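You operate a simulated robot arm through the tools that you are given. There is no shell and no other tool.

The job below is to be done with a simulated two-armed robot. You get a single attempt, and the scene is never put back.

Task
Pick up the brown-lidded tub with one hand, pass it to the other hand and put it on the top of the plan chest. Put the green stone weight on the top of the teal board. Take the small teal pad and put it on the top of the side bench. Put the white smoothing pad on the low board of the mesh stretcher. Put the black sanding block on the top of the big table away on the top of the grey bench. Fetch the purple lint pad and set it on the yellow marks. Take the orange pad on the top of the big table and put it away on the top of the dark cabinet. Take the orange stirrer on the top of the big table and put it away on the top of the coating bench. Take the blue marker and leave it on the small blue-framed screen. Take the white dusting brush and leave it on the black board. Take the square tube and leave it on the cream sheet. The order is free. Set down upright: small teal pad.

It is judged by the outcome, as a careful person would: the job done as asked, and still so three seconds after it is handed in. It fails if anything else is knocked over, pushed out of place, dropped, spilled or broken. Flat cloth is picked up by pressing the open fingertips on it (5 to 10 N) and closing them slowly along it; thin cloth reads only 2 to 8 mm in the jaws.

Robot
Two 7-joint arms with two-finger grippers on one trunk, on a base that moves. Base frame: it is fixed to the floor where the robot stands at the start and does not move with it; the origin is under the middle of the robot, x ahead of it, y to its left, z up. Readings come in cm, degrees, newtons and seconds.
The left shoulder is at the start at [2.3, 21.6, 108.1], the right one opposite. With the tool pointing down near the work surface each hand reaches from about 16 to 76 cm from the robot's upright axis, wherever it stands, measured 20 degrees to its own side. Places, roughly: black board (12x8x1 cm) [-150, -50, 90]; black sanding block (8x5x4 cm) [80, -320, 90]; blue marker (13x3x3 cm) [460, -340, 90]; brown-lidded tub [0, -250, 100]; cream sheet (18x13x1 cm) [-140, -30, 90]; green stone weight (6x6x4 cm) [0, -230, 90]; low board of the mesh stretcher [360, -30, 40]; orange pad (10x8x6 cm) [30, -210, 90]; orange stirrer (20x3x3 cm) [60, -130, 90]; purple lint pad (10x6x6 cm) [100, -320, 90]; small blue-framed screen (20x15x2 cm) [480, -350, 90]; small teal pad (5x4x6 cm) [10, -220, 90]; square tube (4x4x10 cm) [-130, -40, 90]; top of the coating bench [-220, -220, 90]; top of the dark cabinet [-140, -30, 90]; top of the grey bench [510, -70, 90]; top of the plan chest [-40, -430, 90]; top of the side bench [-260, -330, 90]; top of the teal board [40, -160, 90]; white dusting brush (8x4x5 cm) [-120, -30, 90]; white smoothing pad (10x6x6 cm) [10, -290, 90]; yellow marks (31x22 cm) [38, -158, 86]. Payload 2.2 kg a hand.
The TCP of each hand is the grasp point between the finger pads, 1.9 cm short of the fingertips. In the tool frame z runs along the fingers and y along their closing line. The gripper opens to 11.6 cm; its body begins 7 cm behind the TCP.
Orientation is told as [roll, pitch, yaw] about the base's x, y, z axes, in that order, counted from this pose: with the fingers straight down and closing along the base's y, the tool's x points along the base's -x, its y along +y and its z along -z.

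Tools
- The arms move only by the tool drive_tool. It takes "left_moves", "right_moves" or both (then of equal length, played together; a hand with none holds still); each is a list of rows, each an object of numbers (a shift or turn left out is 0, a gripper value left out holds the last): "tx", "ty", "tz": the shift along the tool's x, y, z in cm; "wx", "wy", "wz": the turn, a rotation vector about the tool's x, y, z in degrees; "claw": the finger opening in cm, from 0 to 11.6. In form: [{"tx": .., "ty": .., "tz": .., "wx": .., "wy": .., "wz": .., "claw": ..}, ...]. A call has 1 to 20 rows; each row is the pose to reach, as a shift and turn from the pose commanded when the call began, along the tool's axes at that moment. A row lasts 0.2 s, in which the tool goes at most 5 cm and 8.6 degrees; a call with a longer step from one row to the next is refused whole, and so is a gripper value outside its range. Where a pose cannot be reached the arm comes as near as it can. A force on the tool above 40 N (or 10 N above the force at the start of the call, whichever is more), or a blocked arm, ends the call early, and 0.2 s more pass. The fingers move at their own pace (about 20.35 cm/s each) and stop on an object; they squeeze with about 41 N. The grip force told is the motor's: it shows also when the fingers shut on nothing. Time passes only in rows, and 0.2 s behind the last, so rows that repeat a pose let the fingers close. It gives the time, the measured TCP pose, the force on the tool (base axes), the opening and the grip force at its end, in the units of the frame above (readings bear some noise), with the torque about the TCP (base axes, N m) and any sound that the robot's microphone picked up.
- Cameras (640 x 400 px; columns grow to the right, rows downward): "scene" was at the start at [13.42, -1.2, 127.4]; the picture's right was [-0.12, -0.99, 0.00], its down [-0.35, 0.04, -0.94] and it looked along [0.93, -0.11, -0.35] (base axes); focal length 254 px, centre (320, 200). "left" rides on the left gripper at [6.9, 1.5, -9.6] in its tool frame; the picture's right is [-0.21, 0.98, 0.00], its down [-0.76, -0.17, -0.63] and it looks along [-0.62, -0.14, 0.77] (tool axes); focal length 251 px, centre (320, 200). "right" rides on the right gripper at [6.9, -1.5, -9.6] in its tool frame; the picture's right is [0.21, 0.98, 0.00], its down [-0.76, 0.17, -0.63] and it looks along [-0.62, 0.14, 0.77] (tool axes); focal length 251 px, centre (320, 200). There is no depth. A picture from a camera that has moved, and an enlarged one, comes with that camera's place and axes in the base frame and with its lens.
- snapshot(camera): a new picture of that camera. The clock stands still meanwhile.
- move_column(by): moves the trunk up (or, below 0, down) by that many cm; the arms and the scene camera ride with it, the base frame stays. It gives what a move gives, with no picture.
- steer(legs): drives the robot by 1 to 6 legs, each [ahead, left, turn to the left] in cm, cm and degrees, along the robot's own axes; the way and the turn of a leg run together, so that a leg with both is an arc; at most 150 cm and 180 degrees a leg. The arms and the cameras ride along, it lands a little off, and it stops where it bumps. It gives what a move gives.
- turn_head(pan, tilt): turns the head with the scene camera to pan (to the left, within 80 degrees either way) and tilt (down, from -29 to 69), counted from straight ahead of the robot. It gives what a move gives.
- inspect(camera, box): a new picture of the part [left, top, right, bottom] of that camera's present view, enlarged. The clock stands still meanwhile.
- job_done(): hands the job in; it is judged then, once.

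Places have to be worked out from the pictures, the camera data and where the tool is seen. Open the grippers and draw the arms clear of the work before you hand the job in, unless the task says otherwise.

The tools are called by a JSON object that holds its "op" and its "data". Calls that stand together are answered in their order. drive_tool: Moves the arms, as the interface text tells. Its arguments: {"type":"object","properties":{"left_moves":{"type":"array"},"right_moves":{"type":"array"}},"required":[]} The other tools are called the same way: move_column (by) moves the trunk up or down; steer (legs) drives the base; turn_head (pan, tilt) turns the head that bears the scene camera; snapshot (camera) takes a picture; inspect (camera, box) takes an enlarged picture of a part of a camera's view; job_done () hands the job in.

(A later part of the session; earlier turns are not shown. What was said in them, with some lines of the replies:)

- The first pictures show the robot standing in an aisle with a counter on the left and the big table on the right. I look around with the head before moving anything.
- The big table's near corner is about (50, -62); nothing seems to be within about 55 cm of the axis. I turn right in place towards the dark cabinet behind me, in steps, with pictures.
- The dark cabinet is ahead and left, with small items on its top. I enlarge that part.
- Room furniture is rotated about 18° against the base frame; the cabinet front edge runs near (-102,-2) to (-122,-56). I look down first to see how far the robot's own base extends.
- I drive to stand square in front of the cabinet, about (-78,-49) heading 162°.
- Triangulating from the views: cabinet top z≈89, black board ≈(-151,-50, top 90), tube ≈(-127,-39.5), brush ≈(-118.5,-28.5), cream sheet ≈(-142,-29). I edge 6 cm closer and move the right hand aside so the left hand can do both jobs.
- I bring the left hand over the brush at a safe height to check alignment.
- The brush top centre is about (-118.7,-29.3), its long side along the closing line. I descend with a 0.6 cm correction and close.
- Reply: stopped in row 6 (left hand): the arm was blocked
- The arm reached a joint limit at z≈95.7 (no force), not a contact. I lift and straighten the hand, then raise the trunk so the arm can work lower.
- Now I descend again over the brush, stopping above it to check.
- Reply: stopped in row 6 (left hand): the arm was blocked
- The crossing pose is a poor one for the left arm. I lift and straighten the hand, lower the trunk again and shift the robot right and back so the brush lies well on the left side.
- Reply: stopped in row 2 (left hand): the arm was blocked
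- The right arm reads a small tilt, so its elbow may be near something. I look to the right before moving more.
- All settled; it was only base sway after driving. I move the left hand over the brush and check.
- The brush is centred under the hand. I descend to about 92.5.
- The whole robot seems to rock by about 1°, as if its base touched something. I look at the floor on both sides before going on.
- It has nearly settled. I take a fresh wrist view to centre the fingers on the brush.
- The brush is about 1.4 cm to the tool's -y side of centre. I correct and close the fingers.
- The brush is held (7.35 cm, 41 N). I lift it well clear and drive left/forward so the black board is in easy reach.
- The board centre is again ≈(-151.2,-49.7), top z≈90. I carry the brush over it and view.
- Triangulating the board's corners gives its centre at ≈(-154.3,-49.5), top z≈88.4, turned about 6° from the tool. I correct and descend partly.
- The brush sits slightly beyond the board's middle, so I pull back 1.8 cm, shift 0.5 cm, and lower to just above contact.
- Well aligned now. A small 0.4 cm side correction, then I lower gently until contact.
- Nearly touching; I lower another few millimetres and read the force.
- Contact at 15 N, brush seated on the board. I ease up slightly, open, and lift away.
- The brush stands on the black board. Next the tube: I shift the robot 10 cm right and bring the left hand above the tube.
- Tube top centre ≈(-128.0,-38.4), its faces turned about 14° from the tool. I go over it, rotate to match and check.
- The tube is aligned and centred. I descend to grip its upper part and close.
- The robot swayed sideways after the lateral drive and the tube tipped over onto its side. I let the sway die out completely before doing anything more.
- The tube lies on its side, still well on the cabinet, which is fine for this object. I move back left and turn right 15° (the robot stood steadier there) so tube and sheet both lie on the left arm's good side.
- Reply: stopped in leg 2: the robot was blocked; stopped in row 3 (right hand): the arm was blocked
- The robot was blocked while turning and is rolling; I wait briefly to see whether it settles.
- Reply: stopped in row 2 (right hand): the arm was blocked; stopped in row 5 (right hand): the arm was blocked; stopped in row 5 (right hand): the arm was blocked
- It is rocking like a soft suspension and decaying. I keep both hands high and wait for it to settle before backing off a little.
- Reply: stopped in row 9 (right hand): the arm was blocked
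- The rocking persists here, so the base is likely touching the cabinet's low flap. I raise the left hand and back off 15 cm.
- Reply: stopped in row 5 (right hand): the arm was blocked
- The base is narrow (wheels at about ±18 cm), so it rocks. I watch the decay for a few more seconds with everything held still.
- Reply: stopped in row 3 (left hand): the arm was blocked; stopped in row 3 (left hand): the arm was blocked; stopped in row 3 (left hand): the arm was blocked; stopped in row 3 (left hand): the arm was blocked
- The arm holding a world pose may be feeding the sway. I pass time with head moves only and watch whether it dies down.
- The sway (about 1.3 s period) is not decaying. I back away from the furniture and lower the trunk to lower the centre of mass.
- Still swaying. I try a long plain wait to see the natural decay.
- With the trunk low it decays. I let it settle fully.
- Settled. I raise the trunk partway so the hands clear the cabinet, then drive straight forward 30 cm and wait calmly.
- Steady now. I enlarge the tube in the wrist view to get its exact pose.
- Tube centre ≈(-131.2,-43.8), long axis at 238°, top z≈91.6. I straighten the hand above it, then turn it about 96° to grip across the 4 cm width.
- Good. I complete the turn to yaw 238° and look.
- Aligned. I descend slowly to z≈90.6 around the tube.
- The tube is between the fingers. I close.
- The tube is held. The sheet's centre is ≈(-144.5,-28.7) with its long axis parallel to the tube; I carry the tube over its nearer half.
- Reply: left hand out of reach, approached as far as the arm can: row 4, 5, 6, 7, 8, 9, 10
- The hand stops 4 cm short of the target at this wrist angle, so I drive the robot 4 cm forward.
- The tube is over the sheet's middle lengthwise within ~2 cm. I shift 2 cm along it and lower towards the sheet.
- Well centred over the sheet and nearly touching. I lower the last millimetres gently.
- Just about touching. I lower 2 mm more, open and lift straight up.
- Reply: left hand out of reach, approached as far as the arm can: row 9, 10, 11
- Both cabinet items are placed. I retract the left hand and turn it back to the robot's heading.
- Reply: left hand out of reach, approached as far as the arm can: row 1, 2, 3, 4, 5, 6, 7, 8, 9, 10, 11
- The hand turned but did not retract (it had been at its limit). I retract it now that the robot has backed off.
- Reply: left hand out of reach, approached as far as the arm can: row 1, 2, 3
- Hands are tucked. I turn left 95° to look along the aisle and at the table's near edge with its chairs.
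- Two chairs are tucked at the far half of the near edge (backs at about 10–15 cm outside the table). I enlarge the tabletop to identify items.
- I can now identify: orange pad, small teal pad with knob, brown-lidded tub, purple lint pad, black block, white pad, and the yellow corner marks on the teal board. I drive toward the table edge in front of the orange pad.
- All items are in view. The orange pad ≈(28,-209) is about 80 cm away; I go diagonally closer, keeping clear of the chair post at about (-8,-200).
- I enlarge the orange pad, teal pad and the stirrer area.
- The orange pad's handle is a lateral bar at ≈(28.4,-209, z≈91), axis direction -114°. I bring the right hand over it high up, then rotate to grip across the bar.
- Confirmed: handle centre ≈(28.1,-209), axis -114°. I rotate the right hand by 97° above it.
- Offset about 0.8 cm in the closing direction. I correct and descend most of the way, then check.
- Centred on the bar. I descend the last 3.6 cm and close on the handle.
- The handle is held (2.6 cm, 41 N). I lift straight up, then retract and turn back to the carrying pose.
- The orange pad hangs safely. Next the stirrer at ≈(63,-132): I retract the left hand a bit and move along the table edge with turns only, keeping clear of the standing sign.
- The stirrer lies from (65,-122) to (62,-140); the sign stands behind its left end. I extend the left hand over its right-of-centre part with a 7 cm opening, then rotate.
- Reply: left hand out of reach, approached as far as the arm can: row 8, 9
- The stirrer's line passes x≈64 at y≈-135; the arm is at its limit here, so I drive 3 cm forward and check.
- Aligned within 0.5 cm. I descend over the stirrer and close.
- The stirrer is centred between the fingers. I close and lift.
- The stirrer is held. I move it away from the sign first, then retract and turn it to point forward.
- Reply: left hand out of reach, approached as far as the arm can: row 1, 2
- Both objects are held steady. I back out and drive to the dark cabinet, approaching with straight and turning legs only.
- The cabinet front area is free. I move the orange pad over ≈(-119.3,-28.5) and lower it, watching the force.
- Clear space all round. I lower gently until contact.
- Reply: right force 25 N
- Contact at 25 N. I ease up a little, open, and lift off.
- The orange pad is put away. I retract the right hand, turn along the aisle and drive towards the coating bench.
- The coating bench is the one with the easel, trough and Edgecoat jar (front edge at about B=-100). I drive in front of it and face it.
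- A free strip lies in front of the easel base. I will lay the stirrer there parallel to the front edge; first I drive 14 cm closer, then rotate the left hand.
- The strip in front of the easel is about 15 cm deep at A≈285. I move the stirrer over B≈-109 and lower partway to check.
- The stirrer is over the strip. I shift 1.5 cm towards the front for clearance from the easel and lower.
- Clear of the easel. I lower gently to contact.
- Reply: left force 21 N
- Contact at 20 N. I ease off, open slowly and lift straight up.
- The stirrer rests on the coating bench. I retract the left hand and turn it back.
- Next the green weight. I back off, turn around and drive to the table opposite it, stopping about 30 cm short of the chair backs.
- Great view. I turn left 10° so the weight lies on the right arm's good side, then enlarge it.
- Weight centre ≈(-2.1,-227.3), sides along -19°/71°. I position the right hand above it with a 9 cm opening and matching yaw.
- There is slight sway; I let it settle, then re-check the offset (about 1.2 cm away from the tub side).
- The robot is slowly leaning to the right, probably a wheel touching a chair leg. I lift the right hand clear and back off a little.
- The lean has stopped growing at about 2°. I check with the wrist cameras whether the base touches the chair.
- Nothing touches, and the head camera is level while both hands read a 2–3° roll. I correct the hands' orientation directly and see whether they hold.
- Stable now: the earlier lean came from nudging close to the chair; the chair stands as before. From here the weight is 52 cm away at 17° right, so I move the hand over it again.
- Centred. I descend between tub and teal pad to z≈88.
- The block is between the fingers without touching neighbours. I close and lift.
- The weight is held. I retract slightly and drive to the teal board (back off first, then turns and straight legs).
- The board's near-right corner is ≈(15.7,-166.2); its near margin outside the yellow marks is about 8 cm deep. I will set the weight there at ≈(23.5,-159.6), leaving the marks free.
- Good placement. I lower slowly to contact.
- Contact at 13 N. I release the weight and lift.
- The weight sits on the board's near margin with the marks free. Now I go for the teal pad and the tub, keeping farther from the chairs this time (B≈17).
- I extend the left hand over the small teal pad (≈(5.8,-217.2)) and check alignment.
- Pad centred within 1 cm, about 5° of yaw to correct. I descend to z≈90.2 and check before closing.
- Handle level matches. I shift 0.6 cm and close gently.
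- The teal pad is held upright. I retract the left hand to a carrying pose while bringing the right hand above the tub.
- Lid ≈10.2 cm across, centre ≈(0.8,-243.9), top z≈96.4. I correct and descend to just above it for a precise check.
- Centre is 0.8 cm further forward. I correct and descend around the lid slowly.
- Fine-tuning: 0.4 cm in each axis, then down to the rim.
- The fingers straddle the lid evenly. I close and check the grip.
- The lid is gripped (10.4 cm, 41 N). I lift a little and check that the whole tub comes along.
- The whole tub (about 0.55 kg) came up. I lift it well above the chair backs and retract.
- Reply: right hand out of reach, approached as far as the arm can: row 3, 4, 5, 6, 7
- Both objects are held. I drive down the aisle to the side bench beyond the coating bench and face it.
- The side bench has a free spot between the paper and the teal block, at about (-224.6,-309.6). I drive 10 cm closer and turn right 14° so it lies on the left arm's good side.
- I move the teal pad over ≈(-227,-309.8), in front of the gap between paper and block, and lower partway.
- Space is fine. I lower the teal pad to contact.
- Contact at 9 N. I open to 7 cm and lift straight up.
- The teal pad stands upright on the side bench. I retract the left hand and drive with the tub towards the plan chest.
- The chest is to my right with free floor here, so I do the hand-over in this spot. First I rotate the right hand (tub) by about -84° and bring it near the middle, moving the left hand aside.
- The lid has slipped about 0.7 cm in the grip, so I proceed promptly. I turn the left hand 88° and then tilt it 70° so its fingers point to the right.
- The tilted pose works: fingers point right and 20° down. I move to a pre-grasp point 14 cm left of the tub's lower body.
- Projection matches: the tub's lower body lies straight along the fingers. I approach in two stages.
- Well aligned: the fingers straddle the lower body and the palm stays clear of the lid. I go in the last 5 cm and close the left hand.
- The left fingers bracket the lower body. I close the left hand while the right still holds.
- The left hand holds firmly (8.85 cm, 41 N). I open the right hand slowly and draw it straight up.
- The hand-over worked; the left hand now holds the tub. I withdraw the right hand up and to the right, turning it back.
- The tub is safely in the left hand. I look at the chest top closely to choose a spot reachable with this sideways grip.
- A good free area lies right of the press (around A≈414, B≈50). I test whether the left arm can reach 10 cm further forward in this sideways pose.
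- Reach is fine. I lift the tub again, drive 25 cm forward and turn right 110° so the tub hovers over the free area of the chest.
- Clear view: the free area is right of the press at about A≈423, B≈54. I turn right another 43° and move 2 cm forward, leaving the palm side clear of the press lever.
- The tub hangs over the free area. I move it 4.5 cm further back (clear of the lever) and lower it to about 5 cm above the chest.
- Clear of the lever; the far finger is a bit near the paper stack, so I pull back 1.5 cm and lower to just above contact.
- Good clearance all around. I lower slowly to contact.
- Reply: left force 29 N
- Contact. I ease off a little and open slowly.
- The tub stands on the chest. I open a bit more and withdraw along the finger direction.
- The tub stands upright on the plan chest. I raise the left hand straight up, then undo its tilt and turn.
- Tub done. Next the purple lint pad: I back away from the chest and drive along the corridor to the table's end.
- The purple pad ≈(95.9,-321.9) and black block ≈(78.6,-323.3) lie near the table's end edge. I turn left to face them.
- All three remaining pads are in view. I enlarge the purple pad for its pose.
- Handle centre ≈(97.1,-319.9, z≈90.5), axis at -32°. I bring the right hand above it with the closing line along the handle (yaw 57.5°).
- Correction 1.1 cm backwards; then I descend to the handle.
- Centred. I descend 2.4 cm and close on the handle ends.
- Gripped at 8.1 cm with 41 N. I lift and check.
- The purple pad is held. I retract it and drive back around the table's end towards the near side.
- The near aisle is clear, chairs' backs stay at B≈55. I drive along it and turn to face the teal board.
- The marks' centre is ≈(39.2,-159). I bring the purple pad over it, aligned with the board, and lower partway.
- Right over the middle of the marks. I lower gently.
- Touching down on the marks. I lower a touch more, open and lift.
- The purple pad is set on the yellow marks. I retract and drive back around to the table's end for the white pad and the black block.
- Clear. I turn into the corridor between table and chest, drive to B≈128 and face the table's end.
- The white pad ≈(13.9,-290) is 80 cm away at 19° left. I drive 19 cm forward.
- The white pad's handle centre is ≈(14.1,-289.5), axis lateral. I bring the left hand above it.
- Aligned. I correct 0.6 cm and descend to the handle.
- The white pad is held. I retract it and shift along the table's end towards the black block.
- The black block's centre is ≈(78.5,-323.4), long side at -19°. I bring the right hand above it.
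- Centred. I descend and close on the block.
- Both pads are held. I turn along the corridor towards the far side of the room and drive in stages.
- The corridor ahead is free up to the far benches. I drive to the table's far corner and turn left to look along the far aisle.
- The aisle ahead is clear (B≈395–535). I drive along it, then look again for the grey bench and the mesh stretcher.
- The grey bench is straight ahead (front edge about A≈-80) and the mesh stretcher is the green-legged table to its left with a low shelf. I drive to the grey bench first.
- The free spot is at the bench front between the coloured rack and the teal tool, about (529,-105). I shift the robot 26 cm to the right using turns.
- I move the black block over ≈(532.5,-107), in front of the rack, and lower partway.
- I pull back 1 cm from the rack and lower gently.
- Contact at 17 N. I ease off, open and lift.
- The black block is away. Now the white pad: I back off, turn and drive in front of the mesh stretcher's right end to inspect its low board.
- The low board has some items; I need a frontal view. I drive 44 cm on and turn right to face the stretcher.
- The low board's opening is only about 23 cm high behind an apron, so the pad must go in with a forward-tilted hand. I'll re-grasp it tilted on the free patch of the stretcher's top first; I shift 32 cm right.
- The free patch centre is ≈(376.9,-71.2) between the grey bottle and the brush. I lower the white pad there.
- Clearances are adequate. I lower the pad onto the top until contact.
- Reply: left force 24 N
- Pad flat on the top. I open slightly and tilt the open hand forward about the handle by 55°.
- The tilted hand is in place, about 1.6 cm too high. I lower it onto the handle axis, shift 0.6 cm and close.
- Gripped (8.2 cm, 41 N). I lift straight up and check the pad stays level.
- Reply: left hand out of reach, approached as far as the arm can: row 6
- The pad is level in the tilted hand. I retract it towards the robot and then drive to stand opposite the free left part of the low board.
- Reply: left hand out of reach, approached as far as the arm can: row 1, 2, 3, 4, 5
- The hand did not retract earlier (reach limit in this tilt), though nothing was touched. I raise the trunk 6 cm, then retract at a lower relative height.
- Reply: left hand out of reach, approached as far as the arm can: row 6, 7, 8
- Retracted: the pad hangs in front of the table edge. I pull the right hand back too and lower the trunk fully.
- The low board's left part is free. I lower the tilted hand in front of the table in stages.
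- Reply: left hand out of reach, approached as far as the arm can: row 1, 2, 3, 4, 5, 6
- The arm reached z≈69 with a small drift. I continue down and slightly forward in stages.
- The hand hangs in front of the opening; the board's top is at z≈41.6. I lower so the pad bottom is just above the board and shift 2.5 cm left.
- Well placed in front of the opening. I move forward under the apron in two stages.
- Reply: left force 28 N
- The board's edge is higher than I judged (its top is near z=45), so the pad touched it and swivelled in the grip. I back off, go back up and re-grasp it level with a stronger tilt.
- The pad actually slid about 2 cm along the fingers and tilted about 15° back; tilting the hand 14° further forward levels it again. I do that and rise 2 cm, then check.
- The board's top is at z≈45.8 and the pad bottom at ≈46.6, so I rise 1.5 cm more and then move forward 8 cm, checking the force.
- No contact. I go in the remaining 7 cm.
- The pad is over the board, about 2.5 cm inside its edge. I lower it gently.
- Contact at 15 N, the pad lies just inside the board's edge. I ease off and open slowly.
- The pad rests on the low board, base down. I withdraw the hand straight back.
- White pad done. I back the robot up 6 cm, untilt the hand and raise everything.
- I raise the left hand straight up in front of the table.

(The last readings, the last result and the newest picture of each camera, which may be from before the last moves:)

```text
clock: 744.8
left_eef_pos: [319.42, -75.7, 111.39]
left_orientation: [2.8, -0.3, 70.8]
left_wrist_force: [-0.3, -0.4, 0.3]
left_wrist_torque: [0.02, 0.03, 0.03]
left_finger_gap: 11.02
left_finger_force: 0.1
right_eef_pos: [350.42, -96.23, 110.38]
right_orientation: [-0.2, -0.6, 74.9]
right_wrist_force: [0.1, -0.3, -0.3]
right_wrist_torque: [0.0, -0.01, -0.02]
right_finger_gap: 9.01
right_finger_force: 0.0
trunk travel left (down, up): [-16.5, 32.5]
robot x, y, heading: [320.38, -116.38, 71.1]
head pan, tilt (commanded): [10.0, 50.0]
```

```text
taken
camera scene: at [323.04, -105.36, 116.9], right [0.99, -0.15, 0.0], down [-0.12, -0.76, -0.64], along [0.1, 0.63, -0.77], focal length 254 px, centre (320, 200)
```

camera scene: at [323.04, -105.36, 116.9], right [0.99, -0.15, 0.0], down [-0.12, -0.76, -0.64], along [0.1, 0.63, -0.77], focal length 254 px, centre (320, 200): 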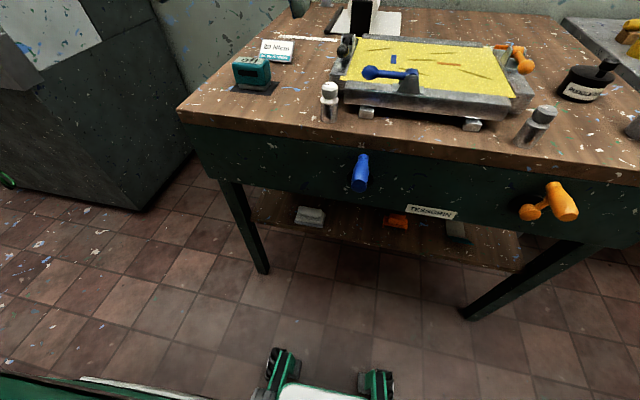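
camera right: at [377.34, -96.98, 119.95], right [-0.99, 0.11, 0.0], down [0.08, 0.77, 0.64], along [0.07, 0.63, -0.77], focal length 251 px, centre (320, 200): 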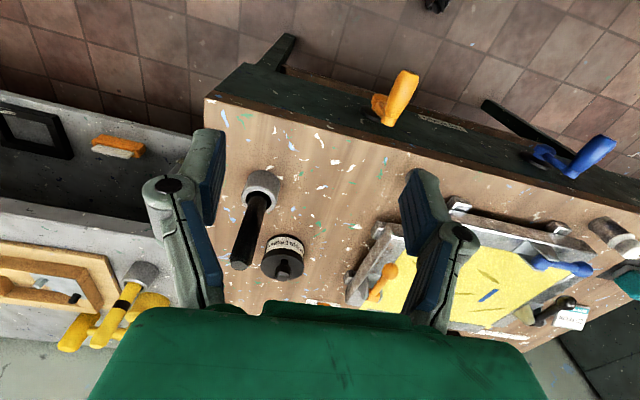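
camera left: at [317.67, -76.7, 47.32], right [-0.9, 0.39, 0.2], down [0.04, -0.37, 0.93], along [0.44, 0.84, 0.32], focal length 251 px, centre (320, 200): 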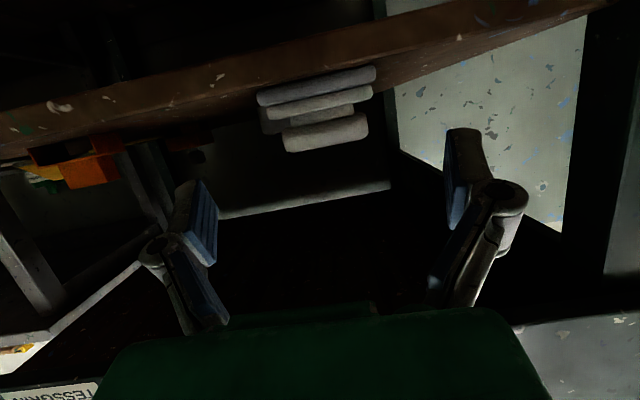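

Everything is as it was, with the white pad on the low board. I straighten the left hand, tuck in, and drive round to the blue bench for the marker.

{"op": "drive_tool", "data": {"left_moves": [{"wx": 1.5, "tx": 1}, {"wx": 2.8, "tx": 3}, {"wx": 2.8, "tx": 4}]}}

{"op": "steer", "data": {"legs": [[0, 0, -90.2], [115, 0, 0], [0, 0, -90], [100, 0, 0], [0, 0, 0]]}}

{"op": "turn_head", "data": {"pan": 45, "tilt": 25}}

{"op": "snapshot", "data": {"camera": "scene"}}

```text
clock: 745.6
left_eef_pos: [318.01, -79.54, 111.41]
left_orientation: [0.0, -0.3, 70.7]
left_wrist_force: [-0.9, -0.5, 0.3]
left_wrist_torque: [0.01, 0.0, 0.01]
left_finger_gap: 11.01
left_finger_force: 0.0
right_eef_pos: [350.52, -96.3, 110.4]
right_orientation: [-0.2, -0.6, 74.9]
right_wrist_force: [-0.3, 0.7, 0.2]
right_wrist_torque: [-0.01, 0.03, 0.01]
right_finger_gap: 9.03
right_finger_force: 0.0
trunk travel left (down, up): [-16.5, 32.5]
robot x, y, heading: [320.46, -116.55, 71.0]
head pan, tilt (commanded): [10.0, 50.0]
```

```text
clock: 764.2
left_eef_pos: [404.4, -284.53, 111.45]
left_orientation: [-0.1, -0.3, -107.1]
left_wrist_force: [-0.4, -1.0, 0.4]
left_wrist_torque: [-0.02, 0.01, -0.02]
left_finger_gap: 10.99
left_finger_force: 0.1
right_eef_pos: [371.63, -269.08, 110.41]
right_orientation: [-0.1, -0.6, -102.8]
right_wrist_force: [0.0, 0.0, 1.2]
right_wrist_torque: [0.02, -0.01, -0.01]
right_finger_gap: 9.01
right_finger_force: 0.0
trunk travel left (down, up): [-16.5, 32.5]
robot x, y, heading: [400.9, -247.58, -106.8]
head pan, tilt (commanded): [10.0, 50.0]
```

```text
clock: 765.2
left_eef_pos: [404.57, -284.41, 111.49]
left_orientation: [0.1, -0.5, -107.1]
left_wrist_force: [0.5, 0.5, 0.2]
left_wrist_torque: [0.0, 0.0, -0.03]
left_finger_gap: 11.0
left_finger_force: 0.0
right_eef_pos: [371.53, -269.03, 110.4]
right_orientation: [-0.2, -0.7, -102.8]
right_wrist_force: [-0.3, -0.9, 0.1]
right_wrist_torque: [0.0, 0.04, 0.0]
right_finger_gap: 9.0
right_finger_force: 0.0
trunk travel left (down, up): [-16.5, 32.5]
robot x, y, heading: [400.79, -247.55, -106.9]
head pan, tilt (commanded): [45.0, 25.0]
```

```text
taken
camera scene: at [403.86, -259.59, 120.65], right [-0.88, -0.47, 0.0], down [-0.2, 0.37, -0.91], along [0.43, -0.8, -0.42], focal length 254 px, centre (320, 200)
```

scene: 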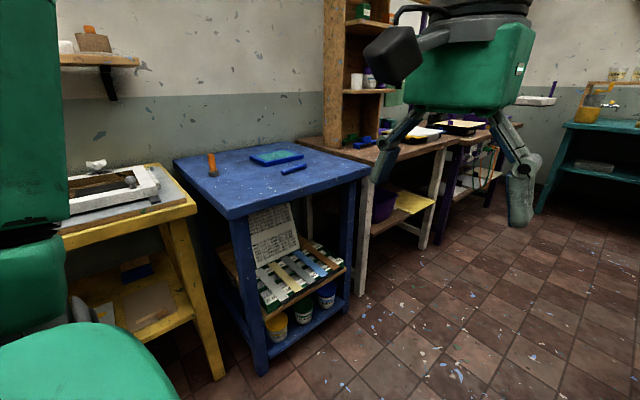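

The blue bench holds the small blue-framed screen and the blue marker. I drive in front of it.

{"op": "steer", "data": {"legs": [[53, 0, 0], [0, 0, 87.8], [26, 0, 0], [0, 0, 0], [0, 0, 0]]}}

{"op": "turn_head", "data": {"pan": -10, "tilt": 35}}

{"op": "snapshot", "data": {"camera": "scene"}}

{"op": "snapshot", "data": {"camera": "right"}}

```text
clock: 774.1
left_eef_pos: [446.55, -306.2, 111.4]
left_orientation: [0.0, -0.4, -20.4]
left_wrist_force: [-0.7, 0.2, -1.1]
left_wrist_torque: [0.03, 0.01, -0.01]
left_finger_gap: 11.0
left_finger_force: 0.1
right_eef_pos: [429.53, -338.09, 110.36]
right_orientation: [-0.3, -0.6, -16.0]
right_wrist_force: [-0.4, 0.0, 0.2]
right_wrist_torque: [0.01, 0.03, 0.02]
right_finger_gap: 9.0
right_finger_force: 0.1
trunk travel left (down, up): [-16.5, 32.5]
robot x, y, heading: [409.34, -308.03, -20.0]
head pan, tilt (commanded): [45.0, 25.0]
```

```text
clock: 775.4
left_eef_pos: [446.5, -306.05, 111.47]
left_orientation: [0.0, -0.3, -20.3]
left_wrist_force: [-0.8, -0.5, -0.4]
left_wrist_torque: [0.0, 0.02, 0.0]
left_finger_gap: 11.01
left_finger_force: 0.1
right_eef_pos: [429.36, -338.09, 110.61]
right_orientation: [-0.2, -0.7, -16.0]
right_wrist_force: [-0.1, -0.1, 1.0]
right_wrist_torque: [-0.01, 0.0, 0.01]
right_finger_gap: 9.03
right_finger_force: 0.1
trunk travel left (down, up): [-16.5, 32.5]
robot x, y, heading: [409.98, -307.61, -19.5]
head pan, tilt (commanded): [-10.0, 35.0]
```

```text
taken
camera scene: at [421.0, -313.72, 119.07], right [-0.5, -0.87, 0.0], down [-0.5, 0.29, -0.82], along [0.71, -0.41, -0.58], focal length 254 px, centre (320, 200)
```

scene: 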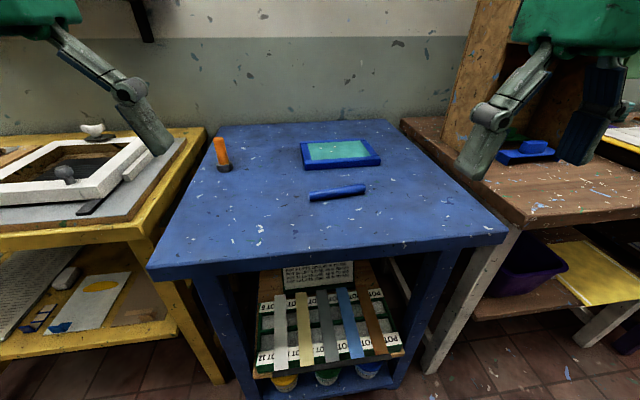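

```text
taken
camera right: at [422.06, -337.58, 120.08], right [0.06, 1.0, -0.01], down [0.77, -0.04, 0.64], along [0.64, -0.04, -0.77], focal length 251 px, centre (320, 200)
```

right: 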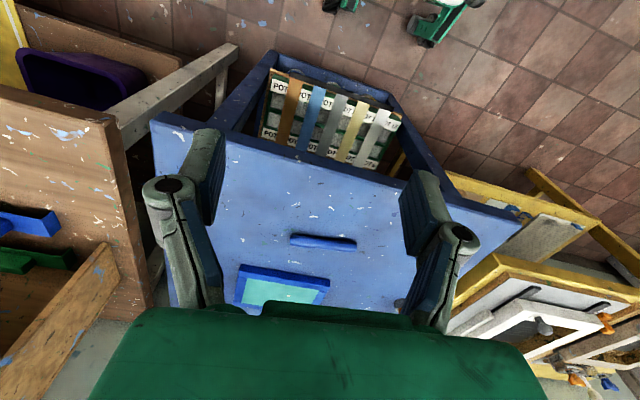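

The marker's centre is ≈(459,-340), lying at 76°. I drive 5 cm closer and bring the right hand above it.

{"op": "steer", "data": {"legs": [[5, 0, 0], [0, 0, 0], [0, 0, 0]]}}

{"op": "drive_tool", "data": {"right_moves": [{"tx": -4, "ty": 0.3, "claw": 7}, {"tx": -8, "ty": 0.7}, {"tx": -12, "ty": 1}, {"tx": -16, "ty": 1.4}, {"tx": -20, "ty": 1.8}, {"tx": -24, "ty": 2.2}, {"tx": -25, "ty": 2.5}, {"tx": -25, "ty": 2.5}]}}

{"op": "snapshot", "data": {"camera": "right"}}

```text
clock: 776.9
left_eef_pos: [451.15, -307.81, 111.33]
left_orientation: [0.0, -0.4, -20.2]
left_wrist_force: [0.5, 0.1, -0.2]
left_wrist_torque: [0.0, 0.0, 0.01]
left_finger_gap: 11.0
left_finger_force: 0.1
right_eef_pos: [434.08, -339.78, 110.34]
right_orientation: [-0.2, -0.5, -16.2]
right_wrist_force: [1.4, 0.2, 0.6]
right_wrist_torque: [-0.01, 0.04, 0.01]
right_finger_gap: 8.98
right_finger_force: 0.0
trunk travel left (down, up): [-16.5, 32.5]
robot x, y, heading: [413.94, -309.61, -20.1]
head pan, tilt (commanded): [-10.0, 35.0]
```

```text
clock: 778.7
left_eef_pos: [451.08, -307.61, 111.48]
left_orientation: [0.0, -0.5, -20.2]
left_wrist_force: [0.5, -0.1, 0.0]
left_wrist_torque: [-0.04, -0.01, 0.04]
left_finger_gap: 10.96
left_finger_force: 0.1
right_eef_pos: [458.73, -344.25, 110.43]
right_orientation: [-0.3, -0.8, -16.0]
right_wrist_force: [-0.2, 0.5, -0.6]
right_wrist_torque: [0.0, -0.05, -0.01]
right_finger_gap: 6.98
right_finger_force: 0.0
trunk travel left (down, up): [-16.5, 32.5]
robot x, y, heading: [414.28, -309.53, -19.9]
head pan, tilt (commanded): [-10.0, 35.0]
```

```text
taken
camera right: at [451.5, -343.72, 120.17], right [0.06, 1.0, -0.01], down [0.77, -0.04, 0.64], along [0.64, -0.05, -0.77], focal length 251 px, centre (320, 200)
```

right: 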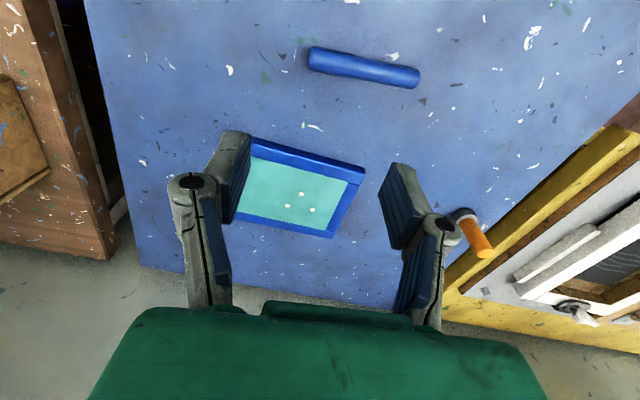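

Marker centre ≈(458.5,-339.3), axis 77°; screen centre ≈(475.7,-350.3). I position over the marker and rotate the right hand by 87°.

{"op": "drive_tool", "data": {"right_moves": [{"tx": 0.8, "ty": 2.4, "wz": 8}, {"tx": 1.5, "ty": 4.7, "wz": 16}, {"tx": 1.5, "ty": 4.7, "wz": 24}, {"tx": 1.5, "ty": 4.7, "wz": 32}, {"tx": 1.5, "ty": 4.7, "wz": 40}, {"tx": 1.5, "ty": 4.7, "wz": 48}, {"tx": 1.5, "ty": 4.7, "wz": 56}, {"tx": 1.5, "ty": 4.7, "wz": 64}, {"tx": 1.5, "ty": 4.7, "wz": 72}, {"tx": 1.5, "ty": 4.7, "wz": 80}, {"tx": 1.5, "ty": 4.7, "wz": 87}, {"tx": 1.5, "ty": 4.7, "wz": 87, "tz": 4}, {"tx": 1.5, "ty": 4.7, "wz": 87, "tz": 8}, {"tx": 1.5, "ty": 4.7, "wz": 87, "tz": 8}]}}

{"op": "snapshot", "data": {"camera": "right"}}

```text
clock: 781.7
left_eef_pos: [451.03, -307.45, 111.5]
left_orientation: [-0.2, -0.5, -20.3]
left_wrist_force: [0.5, 0.0, -0.6]
left_wrist_torque: [-0.01, -0.01, 0.02]
left_finger_gap: 10.97
left_finger_force: 0.0
right_eef_pos: [458.65, -339.41, 102.83]
right_orientation: [0.7, -0.3, -103.1]
right_wrist_force: [-0.1, 0.5, 0.2]
right_wrist_torque: [-0.02, 0.0, -0.02]
right_finger_gap: 7.01
right_finger_force: 0.0
trunk travel left (down, up): [-16.5, 32.5]
robot x, y, heading: [414.14, -309.78, -20.0]
head pan, tilt (commanded): [-10.0, 35.0]
```

```text
taken
camera right: at [458.59, -332.2, 112.43], right [1.0, -0.01, 0.01], down [-0.02, -0.77, 0.64], along [0.0, -0.64, -0.77], focal length 251 px, centre (320, 200)
```

right: 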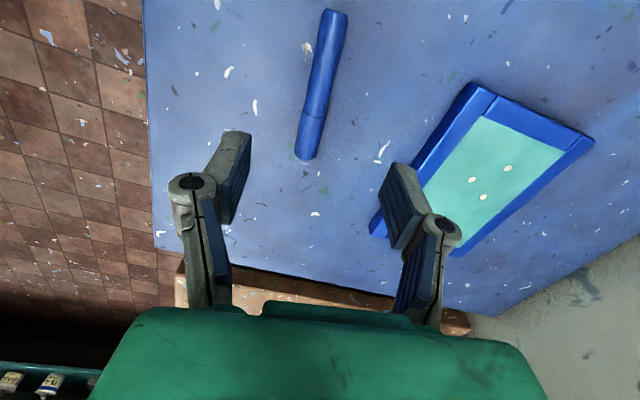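

Aligned. I descend over the marker.

{"op": "drive_tool", "data": {"right_moves": [{"tz": 3}, {"tz": 6}, {"tz": 9}, {"tz": 11}, {"tz": 12.3}, {"tz": 13}, {"tz": 13}]}}

{"op": "snapshot", "data": {"camera": "right"}}

{"op": "inspect", "data": {"camera": "scene", "box": [270, 140, 400, 225]}}

```text
clock: 783.3
left_eef_pos: [451.15, -307.49, 111.5]
left_orientation: [-0.2, -0.5, -20.3]
left_wrist_force: [-0.6, -0.3, 0.0]
left_wrist_torque: [0.01, 0.0, 0.01]
left_finger_gap: 11.0
left_finger_force: 0.0
right_eef_pos: [459.11, -340.19, 91.88]
right_orientation: [2.6, 2.0, -104.4]
right_wrist_force: [-0.6, -0.2, -0.9]
right_wrist_torque: [-0.03, -0.03, 0.0]
right_finger_gap: 7.0
right_finger_force: 0.0
trunk travel left (down, up): [-16.5, 32.5]
robot x, y, heading: [414.31, -309.54, -19.9]
head pan, tilt (commanded): [-10.0, 35.0]
```

```text
taken
camera right: at [458.78, -333.26, 101.68], right [1.0, -0.04, 0.05], down [-0.06, -0.79, 0.61], along [0.02, -0.61, -0.79], focal length 251 px, centre (320, 200)
```

right: 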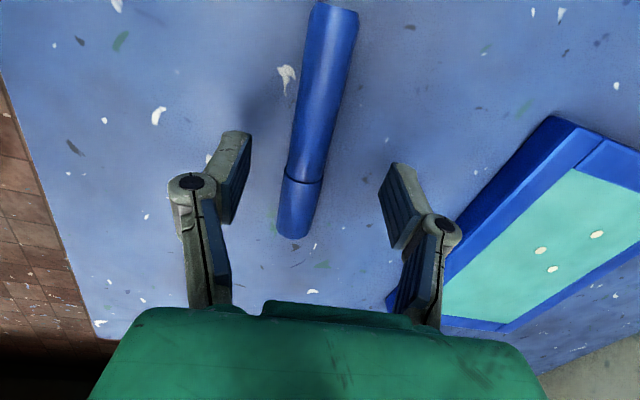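

```text
4.71 times, centred on (335, 182) of scene
camera zoom: at [425.83, -315.27, 119.06], right [-0.5, -0.87, 0.0], down [-0.5, 0.29, -0.82], along [0.71, -0.41, -0.58], focal length 1193 px, centre (249, 282)
```

zoom: 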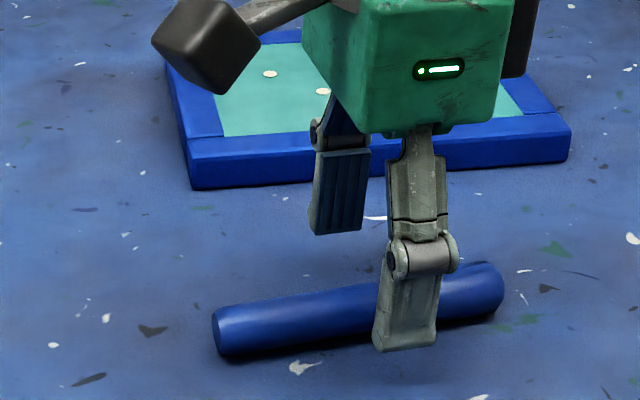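

The arm is near a limit at this height; I lift 10 cm, lower the trunk 10 cm and come down again.

{"op": "drive_tool", "data": {"right_moves": [{"tz": -3, "wx": 1, "wy": -1}, {"tz": -6, "wx": 2, "wy": -2}, {"tz": -10, "wx": 2.6, "wy": -2}, {"tz": -11, "wx": 2.6, "wy": -2}, {"tz": -11, "wx": 2.6, "wy": -2}]}}

{"op": "move_column", "data": {"by": -10}}

{"op": "snapshot", "data": {"camera": "right"}}

```text
clock: 784.5
left_eef_pos: [451.03, -307.49, 111.41]
left_orientation: [-0.2, -0.5, -20.3]
left_wrist_force: [-0.1, -0.3, 0.4]
left_wrist_torque: [-0.02, -0.01, 0.01]
left_finger_gap: 10.99
left_finger_force: 0.1
right_eef_pos: [458.48, -339.99, 101.31]
right_orientation: [-1.8, -0.9, -104.0]
right_wrist_force: [0.3, -0.8, -0.7]
right_wrist_torque: [0.01, -0.03, -0.02]
right_finger_gap: 7.01
right_finger_force: 0.0
trunk travel left (down, up): [-16.5, 32.5]
robot x, y, heading: [413.93, -309.42, -19.9]
head pan, tilt (commanded): [-10.0, 35.0]
```

```text
clock: 785.8
left_eef_pos: [450.99, -307.65, 101.42]
left_orientation: [-0.1, -0.5, -20.3]
left_wrist_force: [-0.5, 0.5, -0.2]
left_wrist_torque: [-0.04, -0.01, -0.06]
left_finger_gap: 10.96
left_finger_force: 0.1
right_eef_pos: [458.52, -339.86, 91.36]
right_orientation: [-1.5, -0.8, -103.7]
right_wrist_force: [-0.2, -0.3, 0.7]
right_wrist_torque: [0.0, -0.02, 0.01]
right_finger_gap: 7.0
right_finger_force: 0.1
trunk travel left (down, up): [-6.5, 42.5]
robot x, y, heading: [413.95, -309.49, -20.2]
head pan, tilt (commanded): [-10.0, 35.0]
```

```text
taken
camera right: at [458.9, -332.63, 101.05], right [1.0, -0.02, -0.03], down [0.0, -0.77, 0.64], along [-0.04, -0.64, -0.77], focal length 251 px, centre (320, 200)
```

right: 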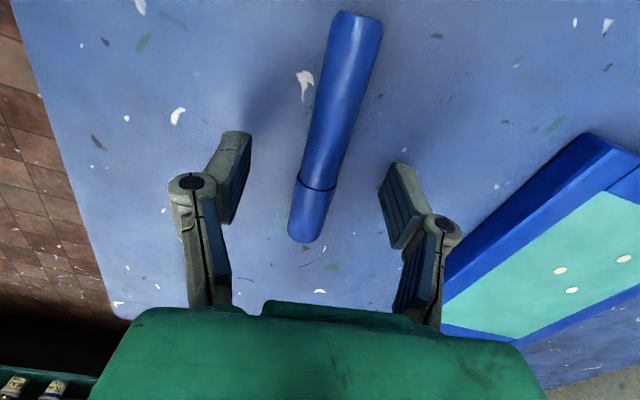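

Good. I descend the last 1.6 cm and close on the marker.

{"op": "drive_tool", "data": {"right_moves": [{"tz": 0.8, "wx": -0.8, "wy": 0.4}, {"tz": 1.5, "wx": -1.5, "wy": 0.8}, {"tz": 1.7, "wx": -1.5, "wy": 0.8}, {"tz": 1.7, "wx": -1.5, "wy": 0.8}]}}

{"op": "drive_tool", "data": {"right_moves": [{"claw": 5}, {"claw": 3.5}, {"claw": 2}, {"claw": 1}, {"claw": 0.5}, {"claw": 0.5}]}}

{"op": "snapshot", "data": {"camera": "right"}}

```text
clock: 786.8
left_eef_pos: [450.92, -307.63, 101.58]
left_orientation: [-0.1, -0.5, -20.4]
left_wrist_force: [0.4, 0.2, 0.5]
left_wrist_torque: [0.03, 0.03, 0.02]
left_finger_gap: 11.02
left_finger_force: 0.0
right_eef_pos: [458.34, -339.87, 89.85]
right_orientation: [0.2, -0.3, -103.8]
right_wrist_force: [-2.1, -3.0, 15.0]
right_wrist_torque: [0.13, 0.21, 0.09]
right_finger_gap: 7.22
right_finger_force: 0.6
trunk travel left (down, up): [-6.5, 42.5]
robot x, y, heading: [413.83, -309.23, -19.8]
head pan, tilt (commanded): [-10.0, 35.0]
```

```text
clock: 787.1
left_eef_pos: [451.04, -307.44, 101.42]
left_orientation: [0.0, -0.4, -20.3]
left_wrist_force: [-0.1, -0.5, -1.0]
left_wrist_torque: [0.0, 0.03, -0.01]
left_finger_gap: 10.98
left_finger_force: 0.1
right_eef_pos: [458.4, -340.08, 89.92]
right_orientation: [-0.2, -0.1, -104.0]
right_wrist_force: [-7.1, 1.0, 11.6]
right_wrist_torque: [0.03, 0.16, -0.02]
right_finger_gap: 1.85
right_finger_force: 43.6
trunk travel left (down, up): [-6.5, 42.5]
robot x, y, heading: [414.34, -309.17, -19.9]
head pan, tilt (commanded): [-10.0, 35.0]
stopped in row 1 (right hand): the force on the tool passed its limit at 56 N (the readings are from after the stop); the commanded pose is now the measured one
```

```text
taken
camera right: at [458.51, -332.96, 99.71], right [1.0, -0.03, 0.0], down [-0.02, -0.77, 0.63], along [-0.02, -0.63, -0.77], focal length 251 px, centre (320, 200)
```

right: 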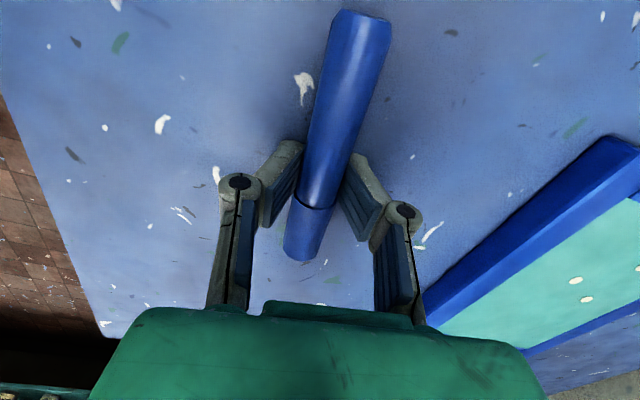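

The fingertips just touched the bench, but the marker is gripped (1.85 cm). I lift it.

{"op": "drive_tool", "data": {"right_moves": [{"tz": -1, "claw": 0.5}, {"tz": -3, "claw": 0.5}, {"tz": -6}, {"tz": -9}, {"tz": -12}, {"tz": -12}]}}

{"op": "snapshot", "data": {"camera": "right"}}

{"op": "snapshot", "data": {"camera": "scene"}}

```text
clock: 788.5
left_eef_pos: [450.91, -307.41, 101.43]
left_orientation: [-0.1, -0.5, -20.3]
left_wrist_force: [0.9, 0.0, -0.2]
left_wrist_torque: [0.06, 0.01, 0.04]
left_finger_gap: 10.96
left_finger_force: 0.1
right_eef_pos: [458.29, -340.06, 101.63]
right_orientation: [-0.1, -0.3, -103.8]
right_wrist_force: [-0.5, 0.0, 0.7]
right_wrist_torque: [-0.01, 0.03, -0.02]
right_finger_gap: 1.83
right_finger_force: 41.2
trunk travel left (down, up): [-6.5, 42.5]
robot x, y, heading: [414.34, -310.03, -19.8]
head pan, tilt (commanded): [-10.0, 35.0]
```

```text
taken
camera right: at [458.52, -332.89, 111.38], right [1.0, -0.02, 0.0], down [-0.02, -0.77, 0.64], along [-0.02, -0.64, -0.77], focal length 251 px, centre (320, 200)
```

right: 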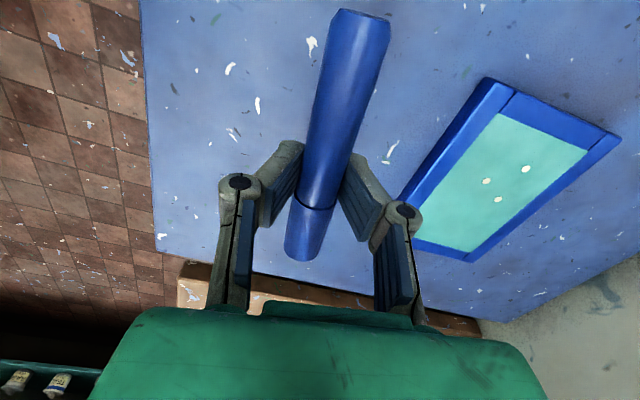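

```text
taken
camera scene: at [425.8, -315.29, 109.06], right [-0.5, -0.87, 0.0], down [-0.5, 0.29, -0.82], along [0.71, -0.41, -0.58], focal length 254 px, centre (320, 200)
```

scene: 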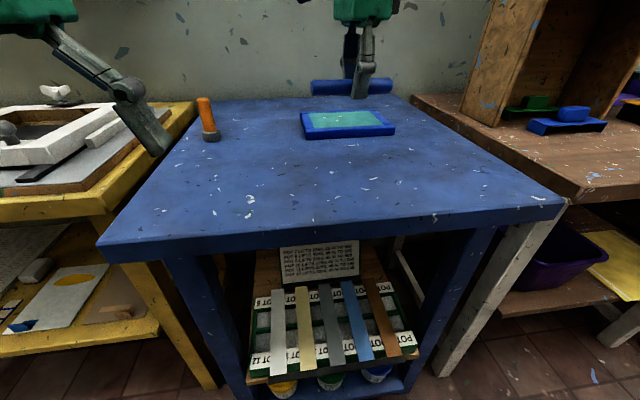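

The marker is held. The screen's centre is ≈(474.8,-350.2), long axis 66°. I carry the marker over it, turning 10° to match.

{"op": "drive_tool", "data": {"right_moves": [{"tx": -1.2, "ty": 3.5, "wz": 2}, {"tx": -2.4, "ty": 7, "wz": 4}, {"tx": -3.6, "ty": 10.5, "wz": 6}, {"tx": -4.8, "ty": 14, "wz": 8}, {"tx": -5.9, "ty": 17.6, "wz": 10}, {"tx": -5.9, "ty": 17.6, "wz": 10}, {"tx": -5.9, "ty": 17.6, "wz": 10, "tz": 3}, {"tx": -5.9, "ty": 17.6, "wz": 10, "tz": 5}, {"tx": -5.9, "ty": 17.6, "wz": 10, "tz": 5}]}}

{"op": "snapshot", "data": {"camera": "right"}}

{"op": "inspect", "data": {"camera": "scene", "box": [270, 60, 430, 160]}}

```text
clock: 790.5
left_eef_pos: [451.11, -307.58, 101.62]
left_orientation: [-0.1, -0.4, -20.5]
left_wrist_force: [0.5, 0.7, 0.2]
left_wrist_torque: [0.03, 0.02, -0.01]
left_finger_gap: 11.02
left_finger_force: 0.1
right_eef_pos: [471.27, -349.01, 96.24]
right_orientation: [0.0, -0.3, -113.8]
right_wrist_force: [0.2, 0.5, 0.3]
right_wrist_torque: [-0.01, 0.01, -0.02]
right_finger_gap: 1.81
right_finger_force: 41.2
right hand out of reach, approached as far as the arm can: row 4, 5, 6, 7, 8, 9
trunk travel left (down, up): [-6.5, 42.5]
robot x, y, heading: [413.9, -309.62, -20.0]
head pan, tilt (commanded): [-10.0, 35.0]
```

```text
taken
camera right: at [472.59, -342.09, 105.95], right [0.98, -0.2, 0.0], down [-0.15, -0.76, 0.64], along [-0.13, -0.62, -0.77], focal length 251 px, centre (320, 200)
```

right: 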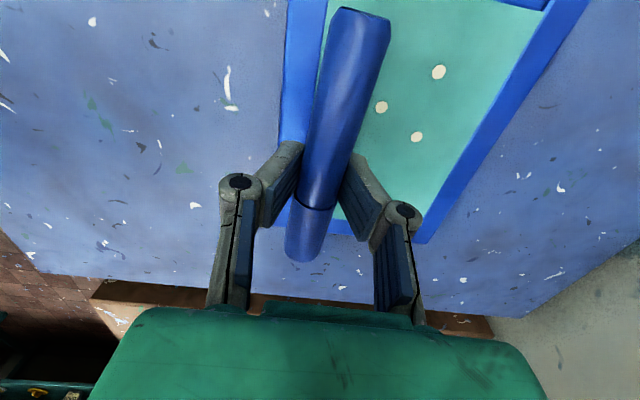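

```text
4.00 times, centred on (350, 110) of scene
camera zoom: at [425.84, -315.34, 109.06], right [-0.5, -0.87, 0.0], down [-0.5, 0.29, -0.82], along [0.71, -0.41, -0.58], focal length 1014 px, centre (200, 560)
```

zoom: 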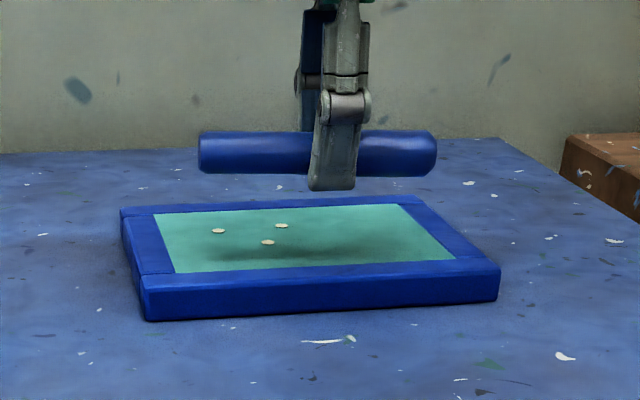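

The marker hovers over the near half of the mesh at the arm's limit. I drive 2.5 cm forward for more margin.

{"op": "steer", "data": {"legs": [[2.5, 0, 0], [0, 0, 0], [0, 0, 0]]}}

{"op": "drive_tool", "data": {"right_moves": [{"tz": 1}, {"tz": 2}, {"tz": 3}, {"tz": 3}]}}

{"op": "inspect", "data": {"camera": "scene", "box": [270, 60, 430, 160]}}

{"op": "snapshot", "data": {"camera": "right"}}

```text
clock: 791.9
left_eef_pos: [453.55, -308.51, 101.58]
left_orientation: [-0.1, -0.5, -20.2]
left_wrist_force: [-1.2, -0.1, -0.5]
left_wrist_torque: [0.04, 0.02, 0.03]
left_finger_gap: 11.0
left_finger_force: 0.1
right_eef_pos: [473.69, -350.02, 96.23]
right_orientation: [-0.1, -0.1, -113.7]
right_wrist_force: [0.4, 0.5, -0.5]
right_wrist_torque: [0.0, 0.0, -0.01]
right_finger_gap: 1.8
right_finger_force: 41.0
trunk travel left (down, up): [-6.5, 42.5]
robot x, y, heading: [416.86, -310.42, -19.7]
head pan, tilt (commanded): [-10.0, 35.0]
```

```text
clock: 792.9
left_eef_pos: [453.04, -308.18, 101.61]
left_orientation: [-0.1, -0.7, -20.3]
left_wrist_force: [0.3, -0.2, 0.7]
left_wrist_torque: [-0.02, 0.0, -0.01]
left_finger_gap: 10.98
left_finger_force: 0.0
right_eef_pos: [473.54, -350.06, 93.39]
right_orientation: [0.0, -0.2, -113.8]
right_wrist_force: [0.7, 0.5, -1.0]
right_wrist_torque: [0.02, -0.01, 0.0]
right_finger_gap: 1.76
right_finger_force: 41.1
trunk travel left (down, up): [-6.5, 42.5]
robot x, y, heading: [416.6, -310.02, -19.7]
head pan, tilt (commanded): [-10.0, 35.0]
```

```text
4.00 times, centred on (350, 110) of scene
camera zoom: at [428.25, -316.2, 109.05], right [-0.5, -0.87, 0.0], down [-0.5, 0.29, -0.82], along [0.71, -0.41, -0.58], focal length 1014 px, centre (200, 560)
```

zoom: 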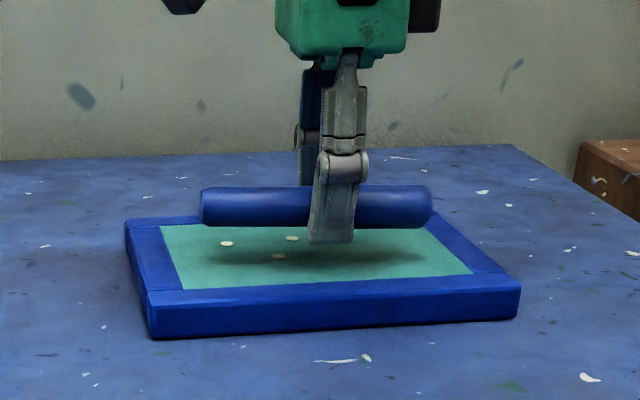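

```text
taken
camera right: at [474.83, -342.99, 103.16], right [0.98, -0.2, 0.0], down [-0.15, -0.76, 0.64], along [-0.12, -0.62, -0.77], focal length 251 px, centre (320, 200)
```

right: 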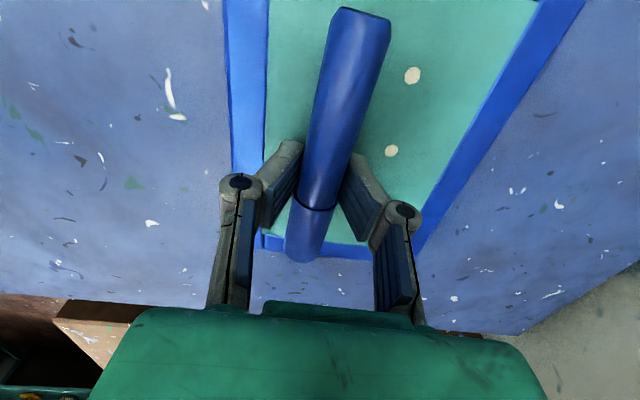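

The marker is well inside the frame. I shift 0.4 cm and lower slowly onto the mesh.

{"op": "drive_tool", "data": {"right_moves": [{"tx": -0.4, "tz": 0.6}, {"tx": -0.4, "tz": 1.2}, {"tx": -0.4, "tz": 1.7}, {"tx": -0.4, "tz": 1.7}]}}

{"op": "inspect", "data": {"camera": "scene", "box": [270, 70, 430, 160]}}

```text
clock: 793.9
left_eef_pos: [453.13, -308.36, 101.7]
left_orientation: [-0.1, -0.8, -20.3]
left_wrist_force: [0.0, 0.1, 0.0]
left_wrist_torque: [-0.02, -0.01, -0.03]
left_finger_gap: 11.0
left_finger_force: 0.1
right_eef_pos: [473.37, -350.5, 91.94]
right_orientation: [0.3, -0.2, -113.8]
right_wrist_force: [1.2, -1.0, 8.4]
right_wrist_torque: [0.02, 0.04, 0.01]
right_finger_gap: 1.78
right_finger_force: 41.1
trunk travel left (down, up): [-6.5, 42.5]
robot x, y, heading: [416.69, -310.44, -19.9]
head pan, tilt (commanded): [-10.0, 35.0]
```

```text
4.00 times, centred on (350, 115) of scene
camera zoom: at [428.16, -316.17, 109.08], right [-0.5, -0.87, 0.0], down [-0.5, 0.29, -0.82], along [0.71, -0.41, -0.58], focal length 1014 px, centre (200, 540)
```

zoom: 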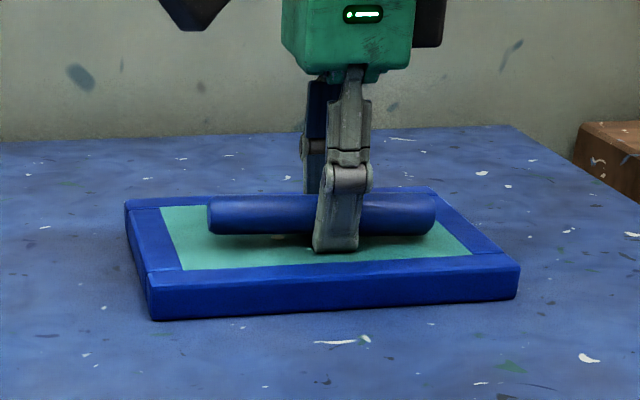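

Contact at 8 N on the mesh. I open slowly and lift straight up.

{"op": "drive_tool", "data": {"right_moves": [{"tz": -0.1}, {"tz": -0.1, "claw": 2.4}, {"tz": -0.1, "claw": 3.2}, {"tz": -0.1, "claw": 4}, {"tz": -0.1, "claw": 4}, {"tz": -2}, {"tz": -5}, {"tz": -9}, {"tz": -13}]}}

{"op": "inspect", "data": {"camera": "scene", "box": [270, 70, 430, 160]}}

```text
clock: 795.9
left_eef_pos: [453.25, -308.35, 101.51]
left_orientation: [-0.1, -0.5, -20.4]
left_wrist_force: [0.4, -0.2, -0.5]
left_wrist_torque: [-0.01, 0.03, 0.04]
left_finger_gap: 10.98
left_finger_force: 0.0
right_eef_pos: [471.06, -350.28, 101.86]
right_orientation: [-0.1, -0.3, -113.8]
right_wrist_force: [-0.2, -0.3, -0.9]
right_wrist_torque: [0.02, 0.04, -0.03]
right_finger_gap: 4.0
right_finger_force: 0.1
right hand out of reach, approached as far as the arm can: row 8, 9
trunk travel left (down, up): [-6.5, 42.5]
robot x, y, heading: [416.73, -310.56, -19.9]
head pan, tilt (commanded): [-10.0, 35.0]
```

```text
4.00 times, centred on (350, 115) of scene
camera zoom: at [428.36, -316.24, 109.02], right [-0.5, -0.87, 0.0], down [-0.5, 0.29, -0.82], along [0.71, -0.41, -0.58], focal length 1014 px, centre (200, 540)
```

zoom: 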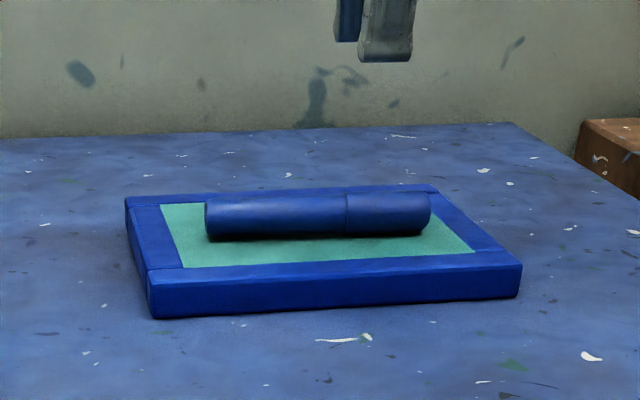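

The marker lies on the screen mesh. All eleven items are placed; I withdraw the right hand, open both grippers and back away from the bench.

{"op": "drive_tool", "data": {"right_moves": [{"ty": -3, "claw": 6}, {"ty": -7, "claw": 9}, {"ty": -11, "claw": 11}, {"ty": -15, "wz": -8}, {"ty": -19, "wz": -16}, {"ty": -22, "wz": -24}, {"ty": -24, "wz": -32}, {"ty": -24, "wz": -40}, {"ty": -24, "wz": -48}, {"ty": -24, "wz": -56}, {"ty": -24, "wz": -64}, {"ty": -24, "wz": -72}, {"ty": -24, "wz": -80}, {"ty": -24, "wz": -88}, {"ty": -24, "wz": -93}]}}

{"op": "steer", "data": {"legs": [[-35, 0, 0], [0, 0, 0], [0, 0, 0]]}}

{"op": "snapshot", "data": {"camera": "scene"}}

```text
clock: 799.1
left_eef_pos: [452.85, -308.58, 101.69]
left_orientation: [0.1, -0.7, -20.3]
left_wrist_force: [0.2, 0.0, 0.5]
left_wrist_torque: [0.02, -0.04, 0.0]
left_finger_gap: 11.03
left_finger_force: 0.0
right_eef_pos: [448.81, -341.15, 102.19]
right_orientation: [-0.1, -0.2, -20.8]
right_wrist_force: [-0.3, -0.4, 0.8]
right_wrist_torque: [0.02, -0.01, -0.03]
right_finger_gap: 11.01
right_finger_force: 0.0
right hand out of reach, approached as far as the arm can: row 1, 2, 3
trunk travel left (down, up): [-6.5, 42.5]
robot x, y, heading: [416.61, -310.21, -19.7]
head pan, tilt (commanded): [-10.0, 35.0]
```

```text
clock: 802.0
left_eef_pos: [419.31, -296.24, 101.7]
left_orientation: [0.0, -0.7, -20.7]
left_wrist_force: [0.2, -0.1, -0.1]
left_wrist_torque: [0.0, -0.01, -0.03]
left_finger_gap: 11.02
left_finger_force: 0.1
right_eef_pos: [414.97, -328.65, 102.45]
right_orientation: [-0.2, -0.1, -21.0]
right_wrist_force: [-0.2, 0.1, 0.3]
right_wrist_torque: [-0.01, 0.02, 0.02]
right_finger_gap: 10.99
right_finger_force: 0.0
trunk travel left (down, up): [-6.5, 42.5]
robot x, y, heading: [382.85, -297.97, -20.1]
head pan, tilt (commanded): [-10.0, 35.0]
```

```text
taken
camera scene: at [394.3, -304.0, 109.07], right [-0.5, -0.87, 0.0], down [-0.5, 0.29, -0.82], along [0.71, -0.41, -0.58], focal length 254 px, centre (320, 200)
```

scene: 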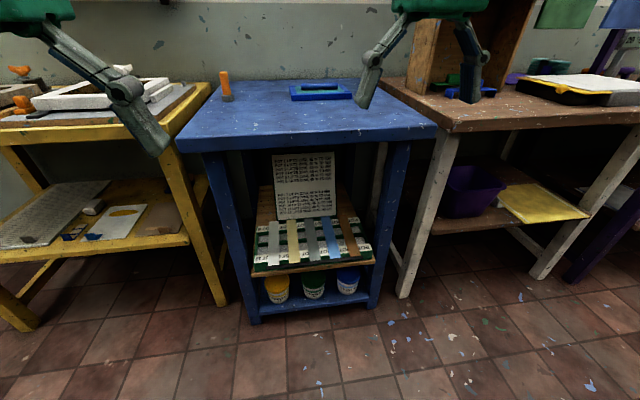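

The last picture shows the marker on the screen and nothing disturbed, with both grippers open and clear of the bench. All eleven items are placed, so I hand the job in.

One thing to note: I knocked the square tube over while picking it up, and it now lies on the cream sheet instead of standing.

{"op": "job_done", "data": {}}

```text
The job is handed in.
```

I placed all eleven items and handed the job in; the result has not come back yet. Both grippers are open and clear of the work.

| Item | Where it is now |
|---|---|
| Brown-lidded tub | Picked up with the right hand, passed to the left in the air, standing on top of the plan chest |
| Green stone weight | On the teal board, on the strip nearest the table edge, outside the yellow marks |
| Small teal pad | Upright on top of the side bench |
| White smoothing pad | On the low board of the mesh stretcher, base down |
| Black sanding block | On top of the grey bench |
| Purple lint pad | Inside the yellow marks |
| Orange pad | On top of the dark cabinet |
| Orange stirrer | On top of the coating bench, in front of the easel |
| Blue marker | On the mesh of the small blue-framed screen |
| White dusting brush | On the black board |
| Square tube | On the cream sheet, lying on its side |

Things that did not go cleanly:

- **Square tube:** it was standing at the start. I knocked it over while reaching for it, then picked it up and laid it on the sheet. I did not stand it up again, since only the teal pad had to be upright.
- **White smoothing pad:** on the first try it bumped the front edge of the low board and shifted in the grip. I levelled it and it went in on the second try.
- **Marker:** the fingertips pressed on the blue bench while gripping it, with the force peaking at 56 N. I saw no damage.
- **Base near furniture:** the robot rocked in front of the dark cabinet and leaned near the chairs. I checked one chair and it had not moved. The cabinet looked unchanged.

I did not go back at the end to recheck the items I placed earlier. Each was confirmed by camera right after it was set down.
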